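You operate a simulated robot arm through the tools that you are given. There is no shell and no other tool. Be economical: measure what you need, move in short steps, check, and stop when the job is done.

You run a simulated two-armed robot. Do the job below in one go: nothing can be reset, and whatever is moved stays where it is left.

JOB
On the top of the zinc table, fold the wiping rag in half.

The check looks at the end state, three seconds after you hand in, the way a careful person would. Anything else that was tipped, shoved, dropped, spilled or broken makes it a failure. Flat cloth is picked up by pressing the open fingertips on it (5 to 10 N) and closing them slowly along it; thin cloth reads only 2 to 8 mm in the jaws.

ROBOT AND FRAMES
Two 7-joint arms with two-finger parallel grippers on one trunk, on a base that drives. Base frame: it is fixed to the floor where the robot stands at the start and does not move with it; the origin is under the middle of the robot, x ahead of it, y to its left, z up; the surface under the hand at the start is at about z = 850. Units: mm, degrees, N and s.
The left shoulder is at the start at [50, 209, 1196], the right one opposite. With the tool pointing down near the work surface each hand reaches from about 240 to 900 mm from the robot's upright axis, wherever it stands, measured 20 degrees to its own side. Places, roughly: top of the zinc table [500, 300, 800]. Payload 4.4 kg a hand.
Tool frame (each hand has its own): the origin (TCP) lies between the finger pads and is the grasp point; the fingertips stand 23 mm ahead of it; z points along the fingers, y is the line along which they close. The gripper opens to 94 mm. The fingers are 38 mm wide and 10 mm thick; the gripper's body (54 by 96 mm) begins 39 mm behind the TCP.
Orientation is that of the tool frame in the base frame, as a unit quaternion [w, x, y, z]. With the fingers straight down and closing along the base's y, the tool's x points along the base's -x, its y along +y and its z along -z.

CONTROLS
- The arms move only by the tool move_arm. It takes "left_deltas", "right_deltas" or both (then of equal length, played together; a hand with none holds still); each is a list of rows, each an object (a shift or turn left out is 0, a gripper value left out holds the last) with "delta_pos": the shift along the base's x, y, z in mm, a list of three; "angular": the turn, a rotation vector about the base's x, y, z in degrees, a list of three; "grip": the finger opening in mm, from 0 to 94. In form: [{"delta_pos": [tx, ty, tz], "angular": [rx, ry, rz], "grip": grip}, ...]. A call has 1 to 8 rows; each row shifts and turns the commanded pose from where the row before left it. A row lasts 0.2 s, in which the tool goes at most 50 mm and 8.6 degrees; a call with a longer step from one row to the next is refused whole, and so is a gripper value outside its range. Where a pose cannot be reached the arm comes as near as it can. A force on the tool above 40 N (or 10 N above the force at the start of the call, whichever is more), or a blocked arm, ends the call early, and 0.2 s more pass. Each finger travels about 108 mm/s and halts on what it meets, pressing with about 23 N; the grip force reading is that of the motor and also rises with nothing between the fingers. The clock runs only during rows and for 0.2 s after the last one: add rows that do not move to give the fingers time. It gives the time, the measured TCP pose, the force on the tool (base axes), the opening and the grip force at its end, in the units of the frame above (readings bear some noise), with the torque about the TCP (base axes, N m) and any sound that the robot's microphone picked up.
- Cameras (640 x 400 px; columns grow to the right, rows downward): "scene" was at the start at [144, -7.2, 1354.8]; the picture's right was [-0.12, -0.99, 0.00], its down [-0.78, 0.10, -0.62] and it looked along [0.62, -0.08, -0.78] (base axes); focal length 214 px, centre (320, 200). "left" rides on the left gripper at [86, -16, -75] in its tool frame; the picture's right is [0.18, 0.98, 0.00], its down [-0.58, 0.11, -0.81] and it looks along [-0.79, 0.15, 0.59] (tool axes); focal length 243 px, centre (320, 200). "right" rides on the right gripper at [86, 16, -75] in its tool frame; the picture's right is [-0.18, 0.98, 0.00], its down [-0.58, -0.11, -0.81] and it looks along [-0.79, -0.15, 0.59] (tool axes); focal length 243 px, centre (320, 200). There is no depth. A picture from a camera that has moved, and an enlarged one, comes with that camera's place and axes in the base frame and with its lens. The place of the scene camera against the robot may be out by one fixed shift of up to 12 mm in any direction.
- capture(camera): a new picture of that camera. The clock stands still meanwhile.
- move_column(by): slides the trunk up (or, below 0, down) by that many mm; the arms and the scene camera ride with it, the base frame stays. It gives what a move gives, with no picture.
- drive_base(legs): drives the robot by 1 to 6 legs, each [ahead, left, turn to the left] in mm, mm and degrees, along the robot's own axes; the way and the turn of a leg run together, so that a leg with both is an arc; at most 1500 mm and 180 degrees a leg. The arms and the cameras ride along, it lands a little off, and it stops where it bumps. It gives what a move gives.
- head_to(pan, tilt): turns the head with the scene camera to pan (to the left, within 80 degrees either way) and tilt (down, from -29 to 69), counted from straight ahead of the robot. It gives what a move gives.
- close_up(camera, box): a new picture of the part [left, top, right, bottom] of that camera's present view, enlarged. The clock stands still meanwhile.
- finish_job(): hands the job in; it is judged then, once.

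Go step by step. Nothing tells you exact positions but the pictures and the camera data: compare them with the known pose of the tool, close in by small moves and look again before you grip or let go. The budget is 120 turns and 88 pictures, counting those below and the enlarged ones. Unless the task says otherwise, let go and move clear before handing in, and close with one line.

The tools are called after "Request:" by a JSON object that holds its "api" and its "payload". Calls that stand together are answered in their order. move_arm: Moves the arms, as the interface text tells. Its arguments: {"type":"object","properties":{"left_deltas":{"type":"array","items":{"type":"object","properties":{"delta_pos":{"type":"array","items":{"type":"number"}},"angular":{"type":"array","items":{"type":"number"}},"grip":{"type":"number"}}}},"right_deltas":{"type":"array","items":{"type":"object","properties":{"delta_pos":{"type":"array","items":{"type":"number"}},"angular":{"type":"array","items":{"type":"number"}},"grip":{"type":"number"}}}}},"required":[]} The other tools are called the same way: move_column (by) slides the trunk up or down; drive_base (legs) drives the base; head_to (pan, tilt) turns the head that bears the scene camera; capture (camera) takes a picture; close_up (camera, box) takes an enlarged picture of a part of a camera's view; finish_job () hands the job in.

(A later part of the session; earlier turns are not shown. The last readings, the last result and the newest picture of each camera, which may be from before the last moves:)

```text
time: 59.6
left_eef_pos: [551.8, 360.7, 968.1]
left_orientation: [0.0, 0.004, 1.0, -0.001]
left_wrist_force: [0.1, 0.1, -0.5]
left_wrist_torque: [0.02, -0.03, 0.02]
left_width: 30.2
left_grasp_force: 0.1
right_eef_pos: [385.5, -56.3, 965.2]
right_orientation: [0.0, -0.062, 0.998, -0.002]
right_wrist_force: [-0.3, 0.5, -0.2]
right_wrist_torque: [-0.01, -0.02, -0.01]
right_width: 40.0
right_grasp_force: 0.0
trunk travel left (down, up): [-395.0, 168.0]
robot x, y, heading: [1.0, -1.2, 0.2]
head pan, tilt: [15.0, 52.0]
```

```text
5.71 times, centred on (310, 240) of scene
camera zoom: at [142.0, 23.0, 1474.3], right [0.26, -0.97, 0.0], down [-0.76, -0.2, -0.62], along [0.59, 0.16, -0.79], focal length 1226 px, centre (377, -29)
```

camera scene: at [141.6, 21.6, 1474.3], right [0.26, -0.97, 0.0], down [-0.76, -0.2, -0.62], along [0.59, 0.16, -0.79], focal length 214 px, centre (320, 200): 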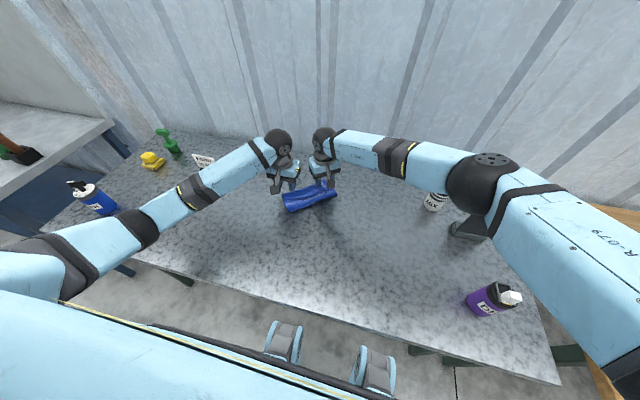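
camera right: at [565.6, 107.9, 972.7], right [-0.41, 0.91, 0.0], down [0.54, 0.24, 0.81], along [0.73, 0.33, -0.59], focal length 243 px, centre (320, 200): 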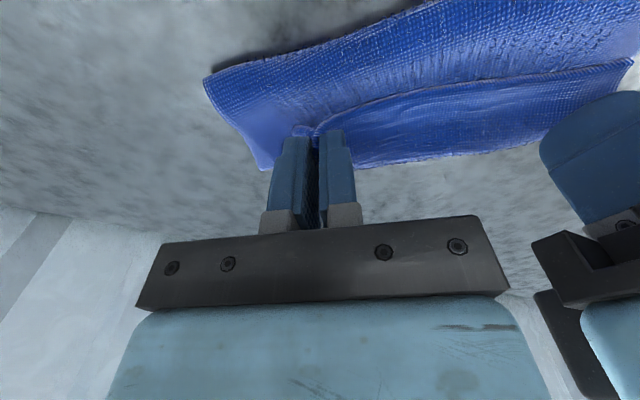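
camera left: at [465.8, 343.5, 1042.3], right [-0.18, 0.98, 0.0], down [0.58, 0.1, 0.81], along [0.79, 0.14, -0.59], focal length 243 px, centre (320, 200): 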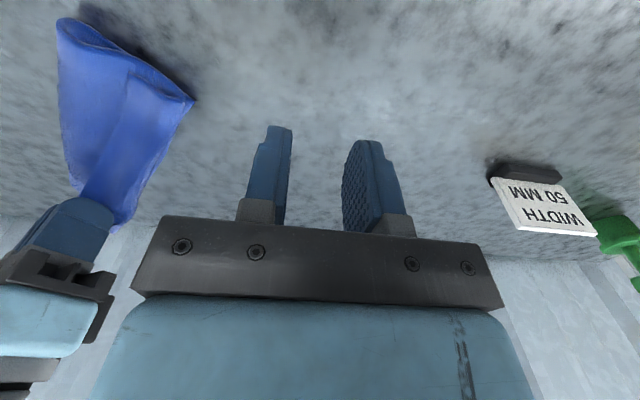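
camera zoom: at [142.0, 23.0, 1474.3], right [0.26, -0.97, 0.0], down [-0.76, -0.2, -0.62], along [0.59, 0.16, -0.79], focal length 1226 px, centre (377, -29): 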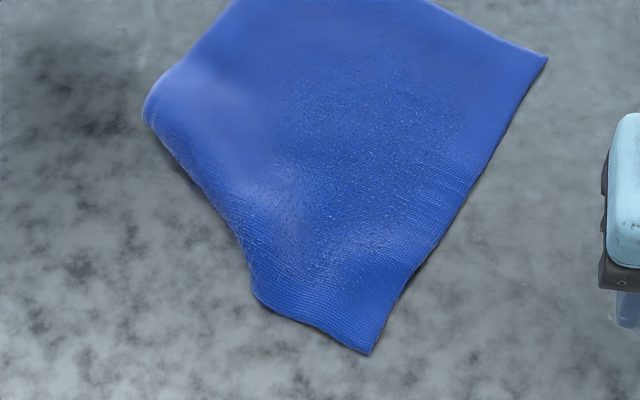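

The near-left corner is tucked under. I'll grip the far edge at both ends and lift the rag so it hangs and untangles, then lay it down with a reversal so the held edge ends up on top facing the right way. First I'll hover over the far corners.

Request:
{"api": "move_arm", "payload": {"left_deltas": [{"delta_pos": [7, -36, -6], "angular": [0, 0, -4], "grip": 36}, {"delta_pos": [7, -36, -6], "angular": [0, 0, -4]}, {"delta_pos": [7, -36, -6], "angular": [0, 0, -4]}, {"delta_pos": [7, -37, -7]}, {"delta_pos": [7, -37, -7]}, {}], "right_deltas": [{"delta_pos": [34, 22, -6], "angular": [0, 0, -4], "grip": 36}, {"delta_pos": [34, 22, -6], "angular": [0, 0, -4]}, {"delta_pos": [34, 22, -6], "angular": [0, 0, -4]}, {"delta_pos": [35, 22, -6], "angular": [0, 0, -4]}, {"delta_pos": [35, 23, -6], "angular": [0, 0, -3]}, {}]}}

Request:
{"api": "capture", "payload": {"camera": "left"}}

Request:
{"api": "capture", "payload": {"camera": "right"}}

```text
time: 61.0
left_eef_pos: [587.7, 179.1, 937.7]
left_orientation: [0.0, 0.109, 0.994, 0.0]
left_wrist_force: [0.2, 0.2, 0.0]
left_wrist_torque: [0.0, -0.03, 0.03]
left_width: 35.8
left_grasp_force: 0.0
right_eef_pos: [558.6, 56.5, 939.2]
right_orientation: [0.0, 0.105, 0.995, -0.001]
right_wrist_force: [0.3, -0.2, 1.1]
right_wrist_torque: [0.02, -0.02, -0.04]
right_width: 36.1
right_grasp_force: 0.0
trunk travel left (down, up): [-395.0, 168.0]
robot x, y, heading: [-1.6, -3.2, 0.0]
head pan, tilt: [15.0, 52.0]
```

```text
24 pictures are left
camera left: at [499.8, 180.0, 1011.8], right [0.03, 1.0, 0.0], down [0.59, -0.02, 0.81], along [0.81, -0.03, -0.59], focal length 243 px, centre (320, 200)
```

left: 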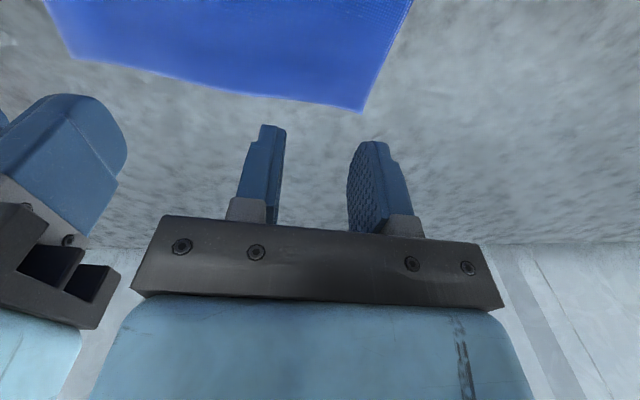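

```text
23 pictures are left
camera right: at [478.9, 90.2, 1013.1], right [0.39, 0.92, 0.0], down [0.55, -0.23, 0.81], along [0.74, -0.31, -0.59], focal length 243 px, centre (320, 200)
```

right: 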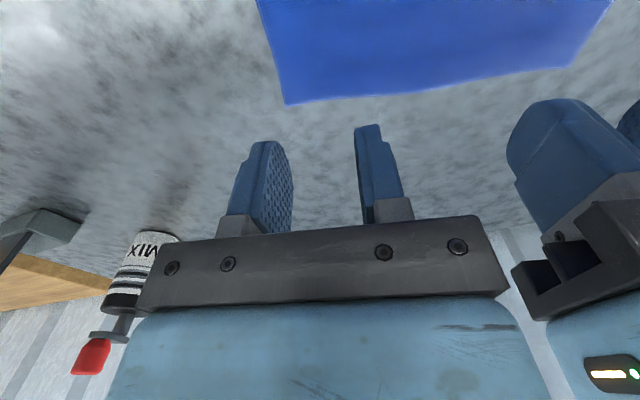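

The corners match: P1 at (608,207) and P2 at (561,29). I'll make small tweaks and lower to contact.

Request:
{"api": "move_arm", "payload": {"left_deltas": [{"delta_pos": [0, 2, -20]}, {"delta_pos": [0, 0, -20]}, {"delta_pos": [0, 0, -15]}, {"delta_pos": [0, 0, -3]}, {"delta_pos": [0, 0, -2]}, {}], "right_deltas": [{"delta_pos": [-2, 4, -20]}, {"delta_pos": [0, 0, -20]}, {"delta_pos": [0, 0, -16]}, {"delta_pos": [0, 0, -3]}, {"delta_pos": [0, 0, -2]}, {}]}}

```text
time: 62.4
left_eef_pos: [588.3, 178.5, 878.4]
left_orientation: [0.001, 0.109, 0.994, 0.0]
left_wrist_force: [1.2, -0.5, 2.3]
left_wrist_torque: [0.0, -0.03, -0.01]
left_width: 36.0
left_grasp_force: 0.0
right_eef_pos: [556.1, 59.6, 876.5]
right_orientation: [0.002, 0.104, 0.995, 0.0]
right_wrist_force: [0.0, 1.6, 8.5]
right_wrist_torque: [0.03, 0.05, 0.0]
right_width: 35.8
right_grasp_force: 0.0
trunk travel left (down, up): [-395.0, 168.0]
robot x, y, heading: [-0.9, 0.3, 0.1]
head pan, tilt: [15.0, 52.0]
```

Request:
{"api": "move_arm", "payload": {"left_deltas": [{"delta_pos": [0, 0, -1]}, {"delta_pos": [0, 0, -1]}, {}], "right_deltas": [{"delta_pos": [0, 0, -0.3]}, {}, {}]}}

```text
time: 63.2
left_eef_pos: [587.5, 179.6, 876.6]
left_orientation: [0.002, 0.109, 0.994, -0.001]
left_wrist_force: [2.1, 0.9, 14.1]
left_wrist_torque: [-0.01, 0.09, 0.0]
left_width: 36.1
left_grasp_force: 0.1
right_eef_pos: [556.9, 59.3, 876.0]
right_orientation: [0.002, 0.105, 0.994, 0.0]
right_wrist_force: [1.0, 0.0, 7.4]
right_wrist_torque: [0.06, 0.01, -0.03]
right_width: 36.1
right_grasp_force: 0.1
trunk travel left (down, up): [-395.0, 168.0]
robot x, y, heading: [-0.7, 1.5, 0.1]
head pan, tilt: [15.0, 52.0]
```

Left presses at 14 N and right at 7 N. I'll ease the left a touch and close it first while the right pins the cloth.

Request:
{"api": "move_arm", "payload": {"left_deltas": [{"delta_pos": [0, 0, 0.5], "grip": 32}, {"grip": 28}, {"grip": 24}, {"grip": 20}, {"grip": 15}, {"grip": 10}, {"grip": 5}, {"grip": 0}]}}

Request:
{"api": "move_arm", "payload": {"right_deltas": [{"delta_pos": [0, 0, -0.6], "grip": 32}, {"grip": 28}, {"grip": 24}, {"grip": 20}, {"grip": 15}, {"grip": 10}, {"grip": 5}, {"grip": 0}]}}

Request:
{"api": "move_arm", "payload": {"right_deltas": [{}, {}]}}

```text
time: 65.0
left_eef_pos: [587.2, 180.2, 876.2]
left_orientation: [0.0, 0.11, 0.994, 0.001]
left_wrist_force: [-2.6, -6.4, 12.6]
left_wrist_torque: [-0.1, 0.14, 0.09]
left_width: 4.6
left_grasp_force: 23.0
right_eef_pos: [555.9, 59.7, 876.9]
right_orientation: [0.001, 0.106, 0.994, 0.001]
right_wrist_force: [1.3, 4.8, 6.1]
right_wrist_torque: [0.16, -0.01, -0.04]
right_width: 37.0
right_grasp_force: 1.0
trunk travel left (down, up): [-395.0, 168.0]
robot x, y, heading: [-0.6, -0.6, -0.0]
head pan, tilt: [15.0, 52.0]
```

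```text
time: 66.8
left_eef_pos: [586.5, 180.0, 876.2]
left_orientation: [0.001, 0.108, 0.994, 0.001]
left_wrist_force: [0.9, -1.4, 8.4]
left_wrist_torque: [-0.03, 0.04, 0.07]
left_width: 4.4
left_grasp_force: 22.9
right_eef_pos: [556.2, 59.5, 876.0]
right_orientation: [0.001, 0.106, 0.994, 0.001]
right_wrist_force: [1.3, 0.5, 13.7]
right_wrist_torque: [0.05, 0.08, 0.0]
right_width: 0.0
right_grasp_force: 23.2
trunk travel left (down, up): [-395.0, 168.0]
robot x, y, heading: [-1.0, -0.4, -0.0]
head pan, tilt: [15.0, 52.0]
```

```text
time: 67.4
left_eef_pos: [587.1, 178.8, 876.3]
left_orientation: [0.0, 0.11, 0.994, 0.001]
left_wrist_force: [0.3, -1.1, 9.5]
left_wrist_torque: [0.01, 0.05, 0.05]
left_width: 4.5
left_grasp_force: 22.9
right_eef_pos: [557.5, 60.2, 876.5]
right_orientation: [0.001, 0.105, 0.994, 0.0]
right_wrist_force: [0.5, 1.0, 14.4]
right_wrist_torque: [0.03, 0.05, -0.02]
right_width: 0.0
right_grasp_force: 23.1
trunk travel left (down, up): [-395.0, 168.0]
robot x, y, heading: [2.3, 0.2, -0.1]
head pan, tilt: [15.0, 52.0]
```

The left now holds (4.5 mm). The right slipped because the cloth's end shifted left, so I'll lift it, turn it 87° so it closes across the edge (narrower beside the left hand), and look.

Request:
{"api": "move_arm", "payload": {"left_deltas": [{"delta_pos": [0, 0, 1]}, {}, {}, {}, {}, {}, {}, {}], "right_deltas": [{"delta_pos": [0, -5, 25], "grip": 36}, {"delta_pos": [-5, -10, 30], "angular": [0, 0, 8]}, {"angular": [0, 0, 8]}, {"angular": [0, 0, 8]}, {"angular": [0, 0, 8]}, {"angular": [0, 0, 8]}, {"angular": [0, 0, 8]}, {"angular": [0, 0, 8]}]}}

Request:
{"api": "move_arm", "payload": {"right_deltas": [{"angular": [0, 0, 8]}, {"angular": [0, 0, 8]}, {"angular": [0, 0, 8]}, {"angular": [0, 0, 7]}, {}]}}

Request:
{"api": "capture", "payload": {"camera": "right"}}

```text
time: 69.2
left_eef_pos: [587.3, 179.1, 877.3]
left_orientation: [0.0, 0.109, 0.994, 0.0]
left_wrist_force: [-1.6, 0.7, 5.7]
left_wrist_torque: [0.02, 0.04, 0.01]
left_width: 4.3
left_grasp_force: 23.2
right_eef_pos: [552.7, 45.0, 928.4]
right_orientation: [0.0, -0.375, 0.927, -0.001]
right_wrist_force: [0.6, -0.1, -0.4]
right_wrist_torque: [0.0, 0.04, 0.01]
right_width: 36.1
right_grasp_force: 0.1
trunk travel left (down, up): [-395.0, 168.0]
robot x, y, heading: [0.3, -4.0, 0.1]
head pan, tilt: [15.0, 52.0]
```

```text
time: 70.4
left_eef_pos: [587.5, 178.6, 875.9]
left_orientation: [0.0, 0.109, 0.994, 0.0]
left_wrist_force: [-1.3, -2.6, 5.7]
left_wrist_torque: [0.01, 0.04, 0.05]
left_width: 4.6
left_grasp_force: 22.7
right_eef_pos: [552.1, 43.3, 929.7]
right_orientation: [0.0, -0.584, 0.812, -0.001]
right_wrist_force: [-0.3, 0.9, 0.0]
right_wrist_torque: [0.02, 0.01, 0.02]
right_width: 35.9
right_grasp_force: 0.0
right hand out of reach, approached as far as the arm can: row 4
trunk travel left (down, up): [-395.0, 168.0]
robot x, y, heading: [-0.5, 1.8, -0.0]
head pan, tilt: [15.0, 52.0]
```

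```text
22 pictures are left
camera right: at [510.0, -33.2, 1003.6], right [-0.87, 0.49, 0.0], down [0.29, 0.52, 0.81], along [0.39, 0.7, -0.59], focal length 243 px, centre (320, 200)
```

right: 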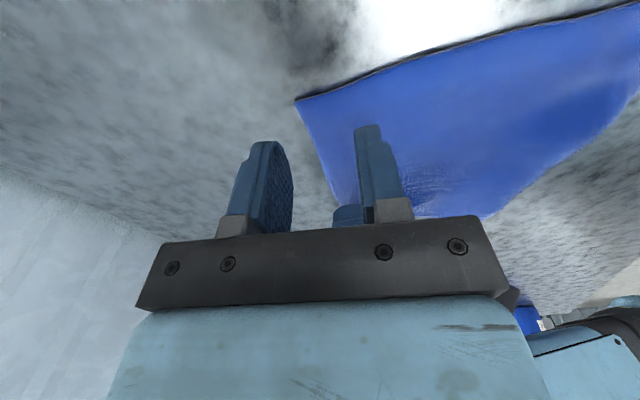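

The corner is at (568,38). I'll place the right at about (543,66) and lower to press.

Request:
{"api": "move_arm", "payload": {"right_deltas": [{"delta_pos": [-9, 23, 0], "angular": [0, 0, -4]}, {"delta_pos": [0, 0, -25]}, {"delta_pos": [0, 0, -22]}, {"delta_pos": [0, 0, -4]}, {"delta_pos": [0, 0, -2]}, {}]}}

Request:
{"api": "capture", "payload": {"camera": "right"}}

```text
time: 71.8
left_eef_pos: [588.0, 180.2, 876.5]
left_orientation: [0.001, 0.108, 0.994, 0.0]
left_wrist_force: [0.6, 0.0, 3.7]
left_wrist_torque: [0.04, 0.03, 0.02]
left_width: 4.4
left_grasp_force: 22.9
right_eef_pos: [543.4, 67.4, 877.1]
right_orientation: [0.001, -0.556, 0.831, -0.001]
right_wrist_force: [-0.4, 1.2, 6.6]
right_wrist_torque: [0.05, 0.03, 0.0]
right_width: 35.9
right_grasp_force: 0.1
trunk travel left (down, up): [-395.0, 168.0]
robot x, y, heading: [1.2, 2.6, 0.1]
head pan, tilt: [15.0, 52.0]
```

```text
21 pictures are left
camera right: at [495.6, -6.7, 951.1], right [-0.84, 0.55, 0.0], down [0.32, 0.49, 0.81], along [0.44, 0.68, -0.59], focal length 243 px, centre (320, 200)
```

right: 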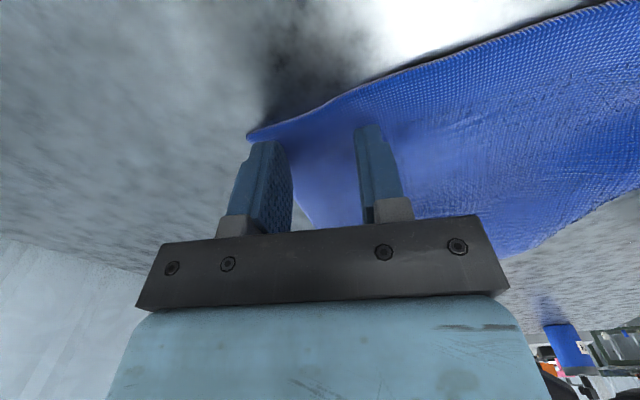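

Both right fingers are on cloth at the corner, pressing 6.6 N. I'll press slightly more and close.

Request:
{"api": "move_arm", "payload": {"right_deltas": [{"delta_pos": [0, 0, -1], "grip": 34}, {"grip": 30}, {"grip": 26}, {"grip": 21}, {"grip": 16}, {"grip": 11}, {"grip": 5}, {"grip": 0}]}}

Request:
{"api": "move_arm", "payload": {"right_deltas": [{}, {}]}}

```text
time: 73.6
left_eef_pos: [587.8, 179.8, 877.5]
left_orientation: [0.0, 0.109, 0.994, -0.001]
left_wrist_force: [0.0, -0.3, 1.9]
left_wrist_torque: [0.03, -0.01, 0.06]
left_width: 4.6
left_grasp_force: 23.2
right_eef_pos: [541.9, 67.3, 876.5]
right_orientation: [0.001, -0.555, 0.832, 0.001]
right_wrist_force: [-0.3, 0.5, 14.7]
right_wrist_torque: [0.01, 0.03, -0.02]
right_width: 4.9
right_grasp_force: 23.4
trunk travel left (down, up): [-395.0, 168.0]
robot x, y, heading: [1.5, 1.7, -0.2]
head pan, tilt: [15.0, 52.0]
```

```text
time: 74.2
left_eef_pos: [586.7, 179.5, 875.9]
left_orientation: [0.001, 0.108, 0.994, 0.0]
left_wrist_force: [0.5, 0.0, 2.1]
left_wrist_torque: [-0.01, 0.01, 0.02]
left_width: 4.0
left_grasp_force: 23.0
right_eef_pos: [543.5, 67.0, 875.6]
right_orientation: [0.001, -0.555, 0.832, 0.0]
right_wrist_force: [0.1, 0.8, 15.7]
right_wrist_torque: [0.07, 0.02, -0.02]
right_width: 4.7
right_grasp_force: 22.6
trunk travel left (down, up): [-395.0, 168.0]
robot x, y, heading: [3.0, 2.9, -0.1]
head pan, tilt: [15.0, 52.0]
```

Both hands hold the far edge (about 4.5 mm each). Now I'll lift it slowly so the rag hangs and the tucked corner drops free.

Request:
{"api": "move_arm", "payload": {"left_deltas": [{"delta_pos": [-8, 2, 30]}, {"delta_pos": [-14, 4, 35]}, {"delta_pos": [-18, 4, 35]}, {"delta_pos": [-18, 4, 35]}, {"delta_pos": [-16, 4, 35]}, {"delta_pos": [-14, 3, 35]}, {"delta_pos": [-8, 2, 35]}, {}], "right_deltas": [{"delta_pos": [-8, 2, 28]}, {"delta_pos": [-14, 4, 33]}, {"delta_pos": [-18, 4, 33]}, {"delta_pos": [-18, 4, 33]}, {"delta_pos": [-16, 4, 33]}, {"delta_pos": [-14, 3, 33]}, {"delta_pos": [-8, 2, 33]}, {}]}}

Request:
{"api": "capture", "payload": {"camera": "scene"}}

Request:
{"api": "capture", "payload": {"camera": "left"}}

```text
time: 76.0
left_eef_pos: [493.0, 203.2, 1112.7]
left_orientation: [0.0, 0.109, 0.994, 0.0]
left_wrist_force: [0.4, -1.0, -0.3]
left_wrist_torque: [0.0, 0.02, 0.06]
left_width: 4.4
left_grasp_force: 22.8
right_eef_pos: [448.3, 90.5, 1100.5]
right_orientation: [0.0, -0.555, 0.832, 0.0]
right_wrist_force: [0.4, 0.4, 0.3]
right_wrist_torque: [0.03, 0.02, 0.0]
right_width: 4.2
right_grasp_force: 23.3
trunk travel left (down, up): [-395.0, 168.0]
robot x, y, heading: [-2.5, -1.0, -0.1]
head pan, tilt: [15.0, 52.0]
```

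```text
20 pictures are left
camera scene: at [142.3, 21.5, 1474.2], right [0.26, -0.97, 0.0], down [-0.76, -0.2, -0.62], along [0.59, 0.16, -0.79], focal length 214 px, centre (320, 200)
```

scene: 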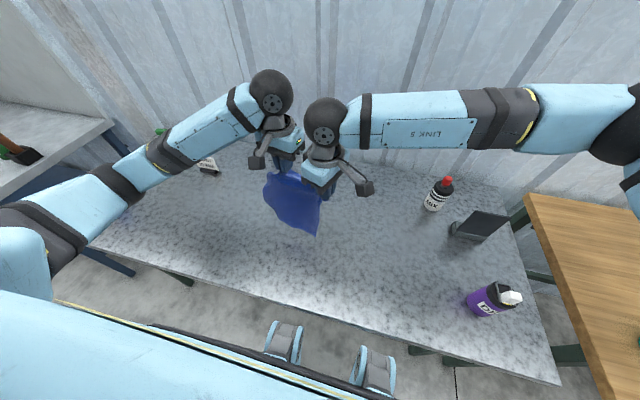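

```text
19 pictures are left
camera left: at [405.5, 206.1, 1188.5], right [0.03, 1.0, 0.0], down [0.59, -0.02, 0.81], along [0.81, -0.03, -0.59], focal length 243 px, centre (320, 200)
```

left: 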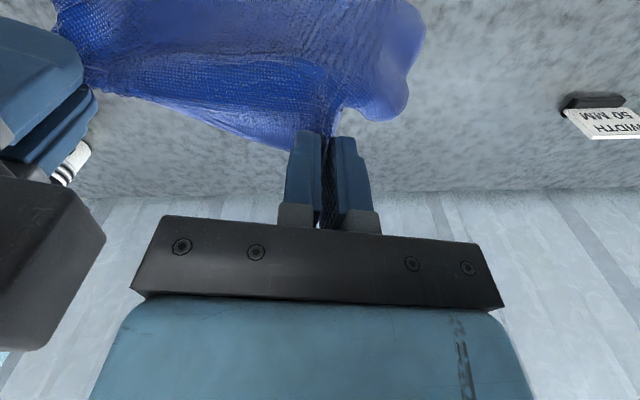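

The rag is up and hanging. I'll check whether its lower corner has dropped free.

Request:
{"api": "close_up", "payload": {"camera": "scene", "box": [240, 150, 352, 250]}}

```text
4.00 times, centred on (296, 200) of scene
camera zoom: at [142.3, 21.5, 1474.2], right [0.26, -0.97, 0.0], down [-0.76, -0.2, -0.62], along [0.59, 0.16, -0.79], focal length 858 px, centre (416, 200)
```

zoom: 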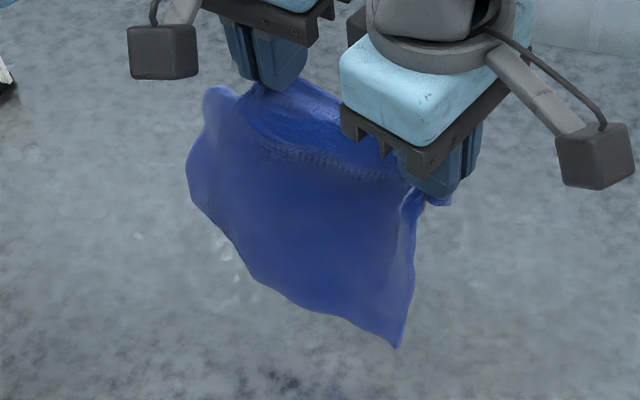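

The lower left corner still seems curled behind. I'll shake the rag up and down and let it settle.

Request:
{"api": "move_arm", "payload": {"left_deltas": [{"delta_pos": [0, 0, 45]}, {"delta_pos": [0, 0, -45]}, {"delta_pos": [0, 0, 45]}, {"delta_pos": [20, 0, 0]}, {"delta_pos": [-40, 0, 0]}, {"delta_pos": [20, 0, 0]}, {}, {}], "right_deltas": [{"delta_pos": [0, 0, 45]}, {"delta_pos": [0, 0, -45]}, {"delta_pos": [0, 0, 45]}, {"delta_pos": [20, 0, 0]}, {"delta_pos": [-40, 0, 0]}, {"delta_pos": [20, 0, 0]}, {}, {}]}}

Request:
{"api": "close_up", "payload": {"camera": "scene", "box": [240, 130, 352, 250]}}

```text
time: 77.8
left_eef_pos: [493.4, 201.3, 1161.8]
left_orientation: [0.0, 0.109, 0.994, 0.0]
left_wrist_force: [-0.6, -0.2, 0.4]
left_wrist_torque: [0.05, -0.02, 0.03]
left_width: 4.4
left_grasp_force: 22.6
right_eef_pos: [446.9, 90.8, 1145.0]
right_orientation: [0.0, -0.555, 0.832, -0.001]
right_wrist_force: [0.7, 0.5, -0.3]
right_wrist_torque: [-0.03, 0.03, 0.03]
right_width: 4.1
right_grasp_force: 22.9
trunk travel left (down, up): [-395.0, 168.0]
robot x, y, heading: [2.1, -1.7, 0.1]
head pan, tilt: [15.0, 52.0]
```

```text
3.33 times, centred on (296, 190) of scene
camera zoom: at [141.2, 21.3, 1474.4], right [0.26, -0.97, 0.0], down [-0.76, -0.2, -0.62], along [0.59, 0.16, -0.79], focal length 715 px, centre (400, 233)
```

zoom: 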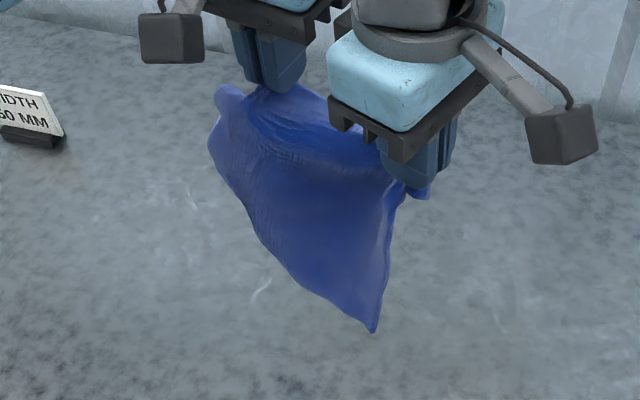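

Request:
{"api": "capture", "payload": {"camera": "left"}}

Request:
{"api": "capture", "payload": {"camera": "right"}}

```text
16 pictures are left
camera left: at [404.9, 203.6, 1236.0], right [0.03, 1.0, 0.0], down [0.59, -0.02, 0.81], along [0.81, -0.03, -0.59], focal length 243 px, centre (320, 200)
```

left: 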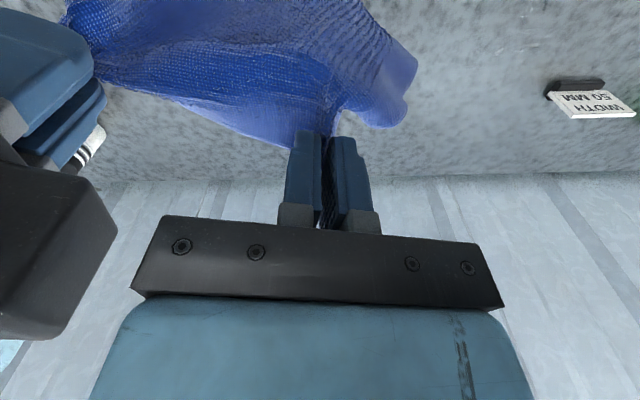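

```text
15 pictures are left
camera right: at [399.8, 17.4, 1220.1], right [-0.84, 0.55, 0.0], down [0.32, 0.5, 0.81], along [0.44, 0.67, -0.59], focal length 243 px, centre (320, 200)
```

right: 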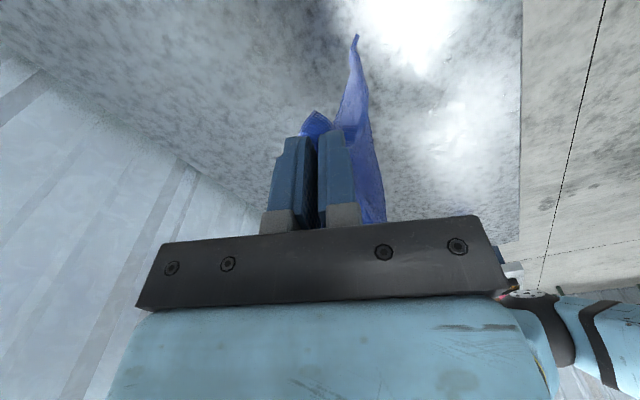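

From the side the rag hangs as a single clean sheet. I'll shift forward 60 mm and lower it until its bottom edge is about to touch the table.

Request:
{"api": "move_arm", "payload": {"left_deltas": [{"delta_pos": [20, -5, -10]}, {"delta_pos": [20, -5, -20]}, {"delta_pos": [20, -5, -25]}, {"delta_pos": [0, 0, -20]}, {"delta_pos": [0, 0, -10]}, {}, {}], "right_deltas": [{"delta_pos": [20, -5, -10]}, {"delta_pos": [20, -5, -20]}, {"delta_pos": [20, -5, -25]}, {"delta_pos": [0, 0, -20]}, {"delta_pos": [0, 0, -10]}, {}, {}]}}

Request:
{"api": "close_up", "payload": {"camera": "scene", "box": [250, 130, 362, 230]}}

```text
time: 79.4
left_eef_pos: [552.4, 188.1, 1075.5]
left_orientation: [0.0, 0.109, 0.994, 0.0]
left_wrist_force: [-0.3, 0.0, -0.8]
left_wrist_torque: [0.01, 0.0, 0.06]
left_width: 4.3
left_grasp_force: 22.9
right_eef_pos: [507.9, 75.8, 1062.2]
right_orientation: [0.0, -0.555, 0.832, 0.0]
right_wrist_force: [0.4, -0.5, 0.5]
right_wrist_torque: [0.02, 0.0, 0.01]
right_width: 4.2
right_grasp_force: 23.0
trunk travel left (down, up): [-395.0, 168.0]
robot x, y, heading: [2.9, 1.4, -0.0]
head pan, tilt: [15.0, 52.0]
```

```text
4.00 times, centred on (306, 180) of scene
camera zoom: at [141.7, 21.5, 1474.3], right [0.26, -0.97, 0.0], down [-0.76, -0.2, -0.62], along [0.59, 0.16, -0.79], focal length 858 px, centre (376, 280)
```

zoom: 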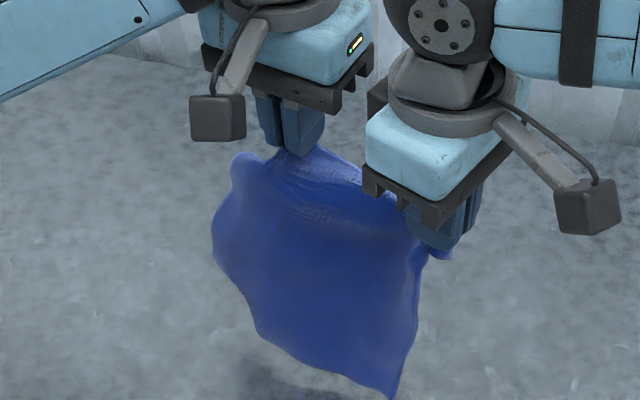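

The bottom edge looks complete and is just about to touch. Now I'll lower while moving back toward the robot, so the lower half trails flat on the table.

Request:
{"api": "move_arm", "payload": {"left_deltas": [{"delta_pos": [-8, 2, -16]}, {"delta_pos": [-14, 3, -16]}, {"delta_pos": [-15, 4, -15]}, {"delta_pos": [-15, 4, -15]}, {"delta_pos": [-15, 4, -15]}, {"delta_pos": [-15, 4, -15]}, {"delta_pos": [-15, 4, -14]}, {"delta_pos": [-15, 4, -12]}], "right_deltas": [{"delta_pos": [-8, 2, -16]}, {"delta_pos": [-14, 3, -16]}, {"delta_pos": [-15, 4, -15]}, {"delta_pos": [-15, 4, -15]}, {"delta_pos": [-15, 4, -15]}, {"delta_pos": [-15, 4, -15]}, {"delta_pos": [-15, 4, -14]}, {"delta_pos": [-15, 4, -12]}]}}

Request:
{"api": "close_up", "payload": {"camera": "scene", "box": [230, 130, 374, 250]}}

Request:
{"api": "capture", "payload": {"camera": "right"}}

```text
time: 81.2
left_eef_pos: [441.9, 217.1, 958.1]
left_orientation: [0.001, 0.109, 0.994, 0.0]
left_wrist_force: [-0.1, 0.4, -0.4]
left_wrist_torque: [0.01, 0.0, 0.04]
left_width: 4.3
left_grasp_force: 22.6
right_eef_pos: [396.7, 104.9, 943.2]
right_orientation: [0.001, -0.555, 0.832, 0.0]
right_wrist_force: [-0.3, 0.0, -0.2]
right_wrist_torque: [0.05, 0.0, -0.01]
right_width: 4.1
right_grasp_force: 23.1
trunk travel left (down, up): [-395.0, 168.0]
robot x, y, heading: [-1.4, 0.7, -0.0]
head pan, tilt: [15.0, 52.0]
```

```text
3.33 times, centred on (302, 190) of scene
camera zoom: at [141.1, 22.1, 1474.5], right [0.26, -0.97, 0.0], down [-0.76, -0.2, -0.62], along [0.6, 0.16, -0.79], focal length 715 px, centre (380, 233)
```

zoom: 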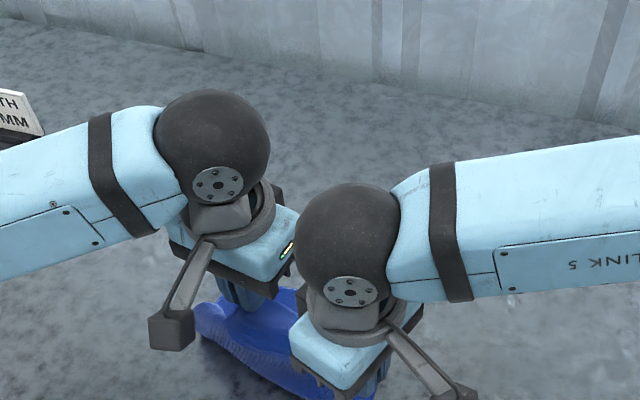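

```text
12 pictures are left
camera right: at [348.5, 30.9, 1018.9], right [-0.84, 0.55, 0.0], down [0.32, 0.5, 0.81], along [0.44, 0.67, -0.59], focal length 243 px, centre (320, 200)
```

right: 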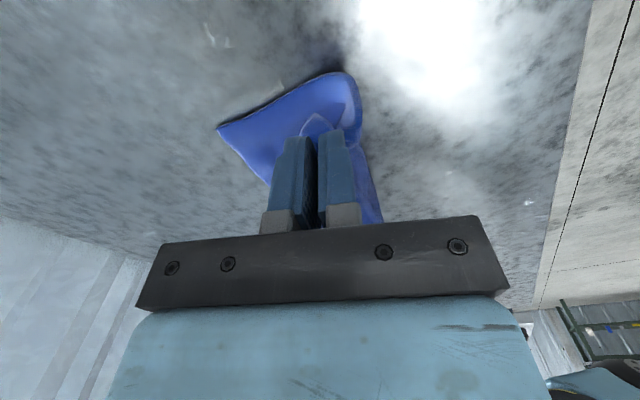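

The lower half lies flat with about 113 mm on the table, exactly half, and its right corner at (488,89). I'll check the left corner.

Request:
{"api": "capture", "payload": {"camera": "left"}}

```text
11 pictures are left
camera left: at [352.9, 219.6, 1032.9], right [0.03, 1.0, 0.0], down [0.59, -0.02, 0.81], along [0.81, -0.03, -0.59], focal length 243 px, centre (320, 200)
```

left: 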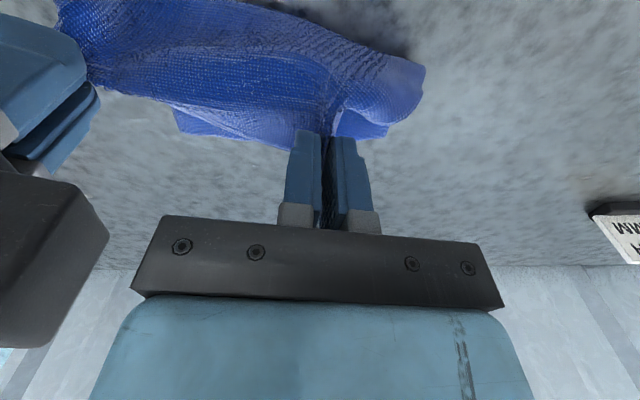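

The left corner is at about (497,276), so the lower half is fully spread with its edge near x 480–500. Now I'll reverse, moving both hands forward and down to lay the held edge onto it with a slight turn, stopping just above.

Request:
{"api": "move_arm", "payload": {"left_deltas": [{"delta_pos": [9, 6, -15], "angular": [0, 0, 3]}, {"delta_pos": [9, 6, -17], "angular": [0, 0, 3]}, {"delta_pos": [9, 6, -17], "angular": [0, 0, 3]}, {"delta_pos": [9, 5, -12]}, {}], "right_deltas": [{"delta_pos": [14, 4, -12], "angular": [0, 0, 2]}, {"delta_pos": [14, 4, -15]}, {"delta_pos": [14, 4, -15]}, {"delta_pos": [15, 4, -10]}, {}]}}

Request:
{"api": "capture", "payload": {"camera": "left"}}

Request:
{"api": "capture", "payload": {"camera": "right"}}

```text
time: 82.4
left_eef_pos: [476.8, 238.4, 896.7]
left_orientation: [0.0, 0.03, 1.0, 0.0]
left_wrist_force: [0.7, -1.4, 0.6]
left_wrist_torque: [0.0, 0.0, -0.05]
left_width: 4.5
left_grasp_force: 23.5
right_eef_pos: [452.2, 120.0, 893.6]
right_orientation: [0.0, -0.57, 0.822, 0.0]
right_wrist_force: [-0.2, 0.4, 0.6]
right_wrist_torque: [-0.02, 0.06, -0.02]
right_width: 3.9
right_grasp_force: 23.4
trunk travel left (down, up): [-395.0, 168.0]
robot x, y, heading: [-1.7, 0.7, -0.3]
head pan, tilt: [15.0, 52.0]
```

```text
10 pictures are left
camera left: at [389.2, 226.9, 971.7], right [-0.12, 0.99, 0.0], down [0.59, 0.07, 0.81], along [0.8, 0.1, -0.59], focal length 243 px, centre (320, 200)
```

left: 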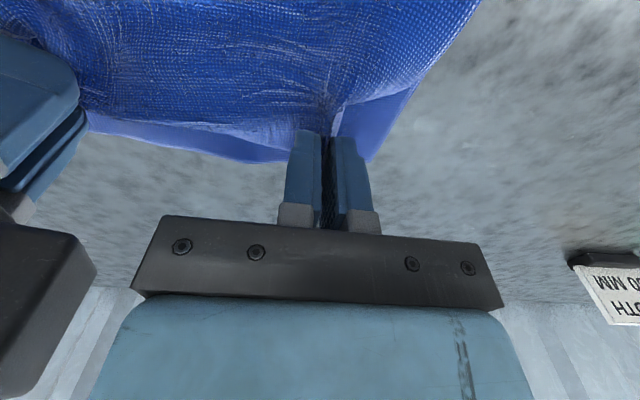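

```text
9 pictures are left
camera right: at [407.5, 44.7, 968.1], right [-0.86, 0.52, 0.0], down [0.31, 0.51, 0.81], along [0.42, 0.69, -0.59], focal length 243 px, centre (320, 200)
```

right: 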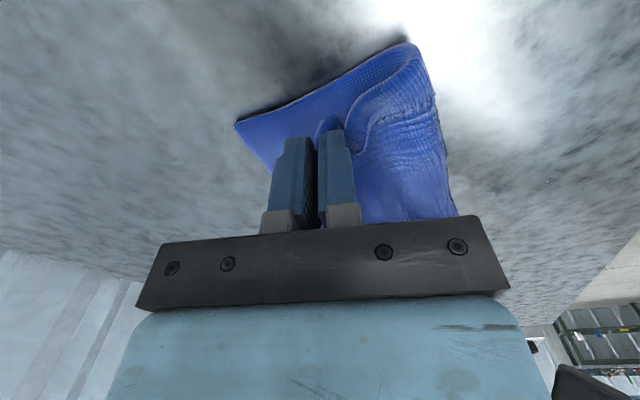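

Very close: the lower edge runs (494,94)–(501,277). I'll move about 10 mm more forward and set the held edge down.

Request:
{"api": "move_arm", "payload": {"left_deltas": [{"delta_pos": [5, 2, -3]}, {"delta_pos": [4, 1, -4]}, {"delta_pos": [0, 0, -4]}, {"delta_pos": [0, 0, -3]}, {}], "right_deltas": [{"delta_pos": [6, 1, -2]}, {"delta_pos": [5, 0, -3]}, {"delta_pos": [0, 0, -4]}, {"delta_pos": [0, 0, -3]}, {}]}}

```text
time: 83.6
left_eef_pos: [485.1, 241.6, 883.8]
left_orientation: [0.001, 0.03, 1.0, 0.0]
left_wrist_force: [-0.1, -3.3, 0.2]
left_wrist_torque: [-0.07, 0.03, -0.01]
left_width: 4.5
left_grasp_force: 23.2
right_eef_pos: [463.3, 122.0, 880.8]
right_orientation: [0.001, -0.569, 0.822, -0.001]
right_wrist_force: [2.8, 2.9, 18.1]
right_wrist_torque: [0.2, 0.0, -0.02]
right_width: 4.4
right_grasp_force: 22.8
trunk travel left (down, up): [-395.0, 168.0]
robot x, y, heading: [-2.1, -2.6, 0.1]
head pan, tilt: [15.0, 52.0]
```

Right is down (18 N) and left is just above. I'll even them out and open both slowly to spread the edge.

Request:
{"api": "move_arm", "payload": {"left_deltas": [{"delta_pos": [0, 0, -1.5]}, {"delta_pos": [0, 0, -1]}, {"grip": 9}, {"grip": 14}, {"grip": 20}, {"grip": 26}, {"grip": 32}, {"grip": 36}], "right_deltas": [{"delta_pos": [0, 0, 1.2]}, {}, {"grip": 9}, {"grip": 14}, {"grip": 20}, {"grip": 26}, {"grip": 32}, {"grip": 36}]}}

Request:
{"api": "move_arm", "payload": {"left_deltas": [{"delta_pos": [0, 0, 8]}, {"delta_pos": [0, 0, 25]}, {"delta_pos": [0, 15, 40]}, {"delta_pos": [0, 40, 30]}, {"delta_pos": [0, 45, 10]}, {"delta_pos": [0, 45, 0]}, {}], "right_deltas": [{"delta_pos": [0, 0, 8]}, {"delta_pos": [0, 0, 25]}, {"delta_pos": [0, -15, 40]}, {"delta_pos": [0, -40, 30]}, {"delta_pos": [0, -45, 10]}, {"delta_pos": [0, -45, 0]}, {}]}}

Request:
{"api": "close_up", "payload": {"camera": "scene", "box": [240, 170, 368, 270]}}

```text
time: 85.4
left_eef_pos: [486.0, 243.2, 881.8]
left_orientation: [0.001, 0.031, 1.0, 0.0]
left_wrist_force: [0.9, -0.3, 1.7]
left_wrist_torque: [-0.02, 0.02, -0.02]
left_width: 35.3
left_grasp_force: 0.0
right_eef_pos: [462.2, 122.0, 880.8]
right_orientation: [0.001, -0.57, 0.822, 0.0]
right_wrist_force: [3.6, -1.8, 16.1]
right_wrist_torque: [0.2, 0.27, 0.0]
right_width: 34.5
right_grasp_force: 0.1
trunk travel left (down, up): [-395.0, 168.0]
robot x, y, heading: [-1.3, -1.2, -0.3]
head pan, tilt: [15.0, 52.0]
```

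```text
time: 87.0
left_eef_pos: [485.8, 388.8, 990.7]
left_orientation: [0.0, 0.03, 1.0, 0.0]
left_wrist_force: [0.4, 1.3, -0.2]
left_wrist_torque: [0.03, 0.03, 0.01]
left_width: 36.0
left_grasp_force: 0.1
right_eef_pos: [465.1, -21.6, 995.1]
right_orientation: [0.001, -0.57, 0.822, 0.0]
right_wrist_force: [0.4, 0.3, -1.1]
right_wrist_torque: [-0.01, -0.01, 0.0]
right_width: 35.9
right_grasp_force: 0.2
trunk travel left (down, up): [-395.0, 168.0]
robot x, y, heading: [2.2, -1.8, -0.1]
head pan, tilt: [15.0, 52.0]
```

```text
4.00 times, centred on (304, 220) of scene
camera zoom: at [142.3, 22.2, 1474.3], right [0.26, -0.97, 0.0], down [-0.76, -0.2, -0.62], along [0.59, 0.16, -0.79], focal length 858 px, centre (384, 120)
```

zoom: 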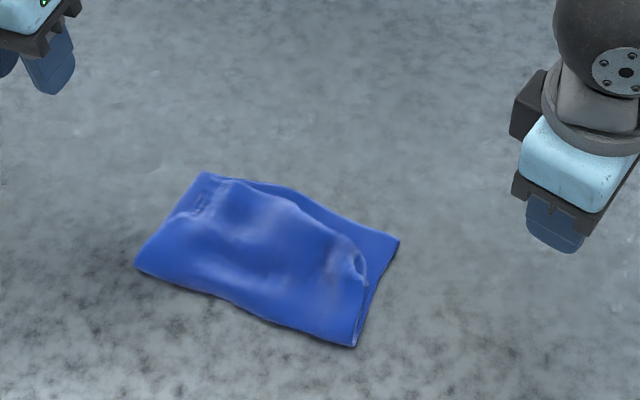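

The rag is now folded in half with edges nearly matching; only the top layer's right corner sits a bit short. I'll zoom in on it.

Request:
{"api": "close_up", "payload": {"camera": "scene", "box": [268, 205, 348, 260]}}

```text
7.27 times, centred on (308, 232) of scene
camera zoom: at [142.3, 22.2, 1474.3], right [0.26, -0.97, 0.0], down [-0.76, -0.2, -0.62], along [0.59, 0.16, -0.79], focal length 1560 px, centre (407, -36)
```

zoom: 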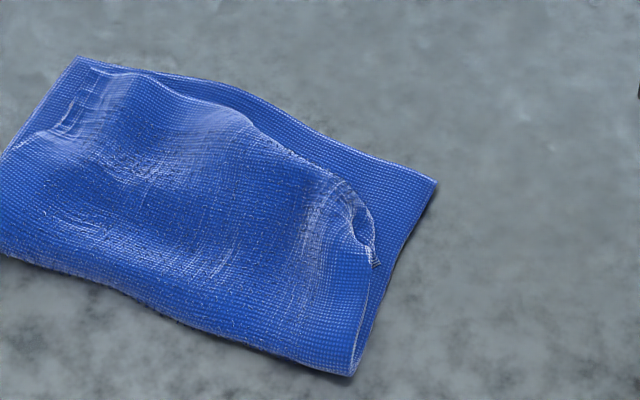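

The top layer's right corner (about a 35 mm triangle) is tucked under along a crease near (461,120). I'll pick up the top layer just inside that crease with the right hand, let the corner drop out, and lay it outward.

Request:
{"api": "move_arm", "payload": {"right_deltas": [{"delta_pos": [-4, 33, -12], "angular": [0, 0, -6.6], "grip": 34}, {"delta_pos": [-4, 33, -12], "angular": [0, 0, -6.6]}, {"delta_pos": [-4, 33, -12], "angular": [0, 0, -6.6]}, {"delta_pos": [-4, 33, -12], "angular": [0, 0, -6.6]}, {"delta_pos": [-4, 33, -12], "angular": [0, 0, -6.6]}, {}]}}

Request:
{"api": "capture", "payload": {"camera": "right"}}

```text
time: 88.4
left_eef_pos: [485.4, 386.4, 992.0]
left_orientation: [0.0, 0.031, 1.0, 0.0]
left_wrist_force: [0.5, -0.5, -0.1]
left_wrist_torque: [0.01, 0.03, 0.0]
left_width: 36.0
left_grasp_force: 0.0
right_eef_pos: [446.0, 143.4, 933.5]
right_orientation: [0.0, -0.312, 0.95, 0.0]
right_wrist_force: [0.8, -0.2, 0.4]
right_wrist_torque: [0.0, -0.02, 0.01]
right_width: 34.0
right_grasp_force: 0.0
trunk travel left (down, up): [-395.0, 168.0]
robot x, y, heading: [-2.1, -0.6, -0.0]
head pan, tilt: [15.0, 52.0]
```

```text
6 pictures are left
camera right: at [366.9, 104.5, 1007.8], right [-0.43, 0.9, 0.0], down [0.53, 0.26, 0.81], along [0.73, 0.35, -0.59], focal length 243 px, centre (320, 200)
```

right: 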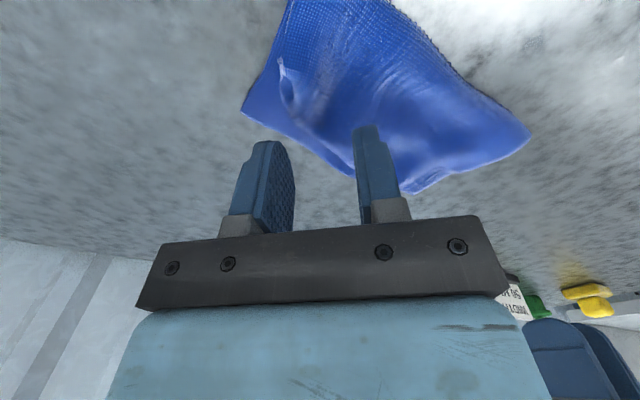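

The crease runs from about (437,112) to (480,150), parallel to the hand's fingers. I'll shift slightly inward and press down onto the top layer.

Request:
{"api": "move_arm", "payload": {"right_deltas": [{"delta_pos": [-3, 4, -20]}, {"delta_pos": [0, 0, -20]}, {"delta_pos": [0, 0, -6]}, {"delta_pos": [0, 0, -3]}, {}]}}

```text
time: 89.6
left_eef_pos: [485.1, 388.4, 990.9]
left_orientation: [0.001, 0.031, 1.0, 0.001]
left_wrist_force: [0.1, -0.6, -0.3]
left_wrist_torque: [-0.01, -0.03, 0.02]
left_width: 36.1
left_grasp_force: 0.1
right_eef_pos: [441.1, 144.7, 884.5]
right_orientation: [-0.001, -0.312, 0.95, -0.001]
right_wrist_force: [0.2, -0.1, 3.2]
right_wrist_torque: [-0.07, -0.02, 0.02]
right_width: 34.4
right_grasp_force: 0.1
trunk travel left (down, up): [-395.0, 168.0]
robot x, y, heading: [-1.4, 0.2, 0.0]
head pan, tilt: [15.0, 52.0]
```

Request:
{"api": "move_arm", "payload": {"right_deltas": [{"delta_pos": [0, 0, -1.5]}, {"grip": 30}, {"grip": 25}, {"grip": 20}, {"grip": 15}, {"grip": 10}, {"grip": 5}, {"grip": 0}]}}

Request:
{"api": "move_arm", "payload": {"right_deltas": [{}]}}

```text
time: 91.4
left_eef_pos: [485.5, 387.6, 992.2]
left_orientation: [0.0, 0.03, 1.0, 0.0]
left_wrist_force: [0.2, 0.3, 0.0]
left_wrist_torque: [0.02, 0.0, -0.02]
left_width: 36.0
left_grasp_force: 0.0
right_eef_pos: [440.8, 144.8, 883.0]
right_orientation: [0.0, -0.313, 0.95, 0.0]
right_wrist_force: [-0.8, -0.5, 8.7]
right_wrist_torque: [-0.03, 0.03, 0.03]
right_width: 0.1
right_grasp_force: 23.5
trunk travel left (down, up): [-395.0, 168.0]
robot x, y, heading: [-1.9, -0.1, 0.1]
head pan, tilt: [15.0, 52.0]
```

```text
time: 91.8
left_eef_pos: [484.0, 386.6, 991.7]
left_orientation: [0.0, 0.03, 1.0, 0.0]
left_wrist_force: [-0.3, 0.7, -0.6]
left_wrist_torque: [0.02, 0.01, -0.01]
left_width: 36.1
left_grasp_force: 0.1
right_eef_pos: [440.3, 144.8, 882.9]
right_orientation: [0.0, -0.312, 0.95, 0.0]
right_wrist_force: [-0.4, -1.1, 8.0]
right_wrist_torque: [-0.04, 0.05, 0.05]
right_width: 0.0
right_grasp_force: 23.1
trunk travel left (down, up): [-395.0, 168.0]
robot x, y, heading: [-0.5, -0.8, -0.2]
head pan, tilt: [15.0, 52.0]
```

That slipped. I'll try once more slightly farther inside with firmer pressure.

Request:
{"api": "move_arm", "payload": {"right_deltas": [{"delta_pos": [0, 0, 10]}, {"delta_pos": [-3, 5, 0], "grip": 36}, {}, {"delta_pos": [0, 0, -7]}, {"delta_pos": [0, 0, -4]}, {"delta_pos": [0, 0, -1]}, {}]}}

Request:
{"api": "capture", "payload": {"camera": "right"}}

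```text
time: 93.4
left_eef_pos: [484.0, 387.0, 992.5]
left_orientation: [0.001, 0.03, 1.0, 0.0]
left_wrist_force: [-0.6, -0.9, 0.4]
left_wrist_torque: [0.01, 0.02, -0.03]
left_width: 36.1
left_grasp_force: 0.0
right_eef_pos: [437.3, 149.5, 881.9]
right_orientation: [0.001, -0.313, 0.95, 0.0]
right_wrist_force: [3.6, -0.8, 15.2]
right_wrist_torque: [-0.25, -0.18, 0.02]
right_width: 36.6
right_grasp_force: 1.1
trunk travel left (down, up): [-395.0, 168.0]
robot x, y, heading: [1.8, -1.6, 0.0]
head pan, tilt: [15.0, 52.0]
```

```text
5 pictures are left
camera right: at [358.8, 111.9, 955.8], right [-0.44, 0.9, 0.0], down [0.53, 0.26, 0.81], along [0.73, 0.35, -0.59], focal length 243 px, centre (320, 200)
```

right: 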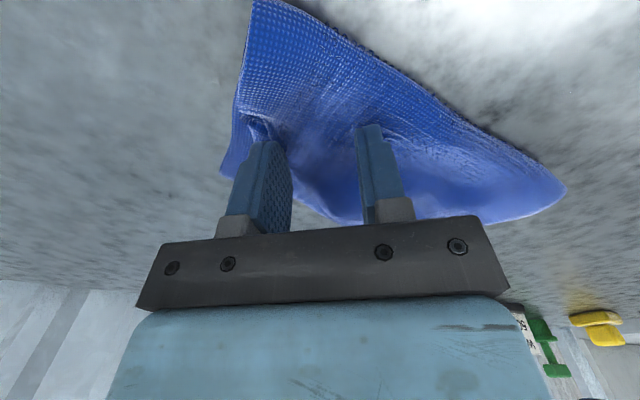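

Both fingers sit on the top layer with 15 N of pressure; closing slowly.

Request:
{"api": "move_arm", "payload": {"right_deltas": [{"grip": 32}, {"grip": 28}, {"grip": 24}, {"grip": 20}, {"grip": 15}, {"grip": 10}, {"grip": 5}, {"grip": 0}]}}

Request:
{"api": "move_arm", "payload": {"right_deltas": [{}]}}

```text
time: 95.2
left_eef_pos: [485.5, 387.5, 992.4]
left_orientation: [0.001, 0.031, 1.0, 0.0]
left_wrist_force: [0.1, 0.2, 0.1]
left_wrist_torque: [0.0, 0.0, 0.0]
left_width: 35.9
left_grasp_force: 0.0
right_eef_pos: [437.2, 150.6, 881.9]
right_orientation: [0.001, -0.312, 0.95, 0.0]
right_wrist_force: [1.4, -1.8, 20.5]
right_wrist_torque: [-0.11, -0.1, 0.02]
right_width: 8.5
right_grasp_force: 23.0
trunk travel left (down, up): [-395.0, 168.0]
robot x, y, heading: [1.2, -0.9, -0.1]
head pan, tilt: [15.0, 52.0]
```

```text
time: 95.6
left_eef_pos: [485.4, 387.6, 992.6]
left_orientation: [0.001, 0.03, 1.0, 0.0]
left_wrist_force: [0.5, -0.2, 0.1]
left_wrist_torque: [-0.02, 0.06, 0.0]
left_width: 36.0
left_grasp_force: 0.0
right_eef_pos: [436.6, 149.4, 881.8]
right_orientation: [0.001, -0.312, 0.95, 0.0]
right_wrist_force: [1.6, -1.0, 20.3]
right_wrist_torque: [-0.13, -0.08, -0.01]
right_width: 8.5
right_grasp_force: 23.5
trunk travel left (down, up): [-395.0, 168.0]
robot x, y, heading: [-0.4, -1.4, -0.3]
head pan, tilt: [15.0, 52.0]
```

It reads 8.5 mm, so two layers are pinched. I'll lift gently and look at which.

Request:
{"api": "move_arm", "payload": {"right_deltas": [{"delta_pos": [0, 0, 10]}, {"delta_pos": [0, 0, 12]}, {"delta_pos": [0, 0, 12]}, {}]}}

Request:
{"api": "capture", "payload": {"camera": "right"}}

```text
time: 96.6
left_eef_pos: [485.6, 388.0, 992.2]
left_orientation: [0.001, 0.03, 1.0, 0.0]
left_wrist_force: [-1.1, -0.4, 0.4]
left_wrist_torque: [0.01, 0.03, -0.02]
left_width: 35.8
left_grasp_force: 0.1
right_eef_pos: [437.1, 150.4, 914.4]
right_orientation: [0.0, -0.313, 0.95, 0.0]
right_wrist_force: [0.2, 0.0, -0.4]
right_wrist_torque: [-0.02, 0.02, -0.02]
right_width: 5.4
right_grasp_force: 22.6
trunk travel left (down, up): [-395.0, 168.0]
robot x, y, heading: [-1.2, -1.4, 0.0]
head pan, tilt: [15.0, 52.0]
```

```text
4 pictures are left
camera right: at [358.7, 110.9, 989.4], right [-0.44, 0.9, 0.0], down [0.53, 0.26, 0.81], along [0.73, 0.35, -0.59], focal length 243 px, centre (320, 200)
```

right: 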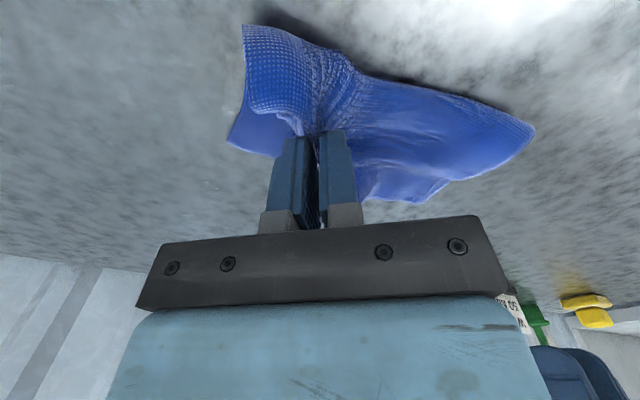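

One layer (5.4 mm, the top) is held and the bottom stayed down. I'll lift more, give it a small shake to drop the corner out, and then lay it down from outside inward.

Request:
{"api": "move_arm", "payload": {"right_deltas": [{"delta_pos": [0, 0, 20]}, {"delta_pos": [0, 0, 20]}, {"delta_pos": [0, 0, -15]}, {"delta_pos": [0, 0, 15]}, {"delta_pos": [10, -13, 0]}, {"delta_pos": [8, -10, 0]}, {}, {}]}}

Request:
{"api": "capture", "payload": {"camera": "right"}}

```text
time: 98.4
left_eef_pos: [485.5, 387.8, 991.3]
left_orientation: [0.0, 0.031, 1.0, -0.001]
left_wrist_force: [0.1, -0.4, 0.2]
left_wrist_torque: [0.01, 0.02, 0.0]
left_width: 36.1
left_grasp_force: 0.0
right_eef_pos: [457.4, 127.7, 952.8]
right_orientation: [0.0, -0.312, 0.95, 0.0]
right_wrist_force: [-0.1, 0.1, 1.1]
right_wrist_torque: [-0.02, -0.01, 0.0]
right_width: 5.1
right_grasp_force: 22.5
trunk travel left (down, up): [-395.0, 168.0]
robot x, y, heading: [2.3, 1.9, -0.1]
head pan, tilt: [15.0, 52.0]
```

```text
3 pictures are left
camera right: at [378.1, 88.2, 1029.5], right [-0.44, 0.9, 0.0], down [0.53, 0.26, 0.81], along [0.73, 0.35, -0.59], focal length 243 px, centre (320, 200)
```

right: 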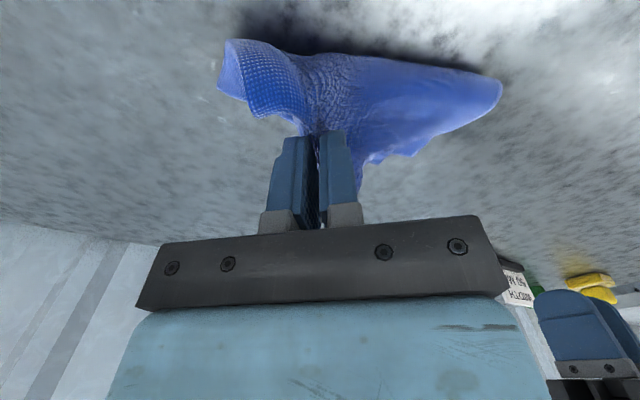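

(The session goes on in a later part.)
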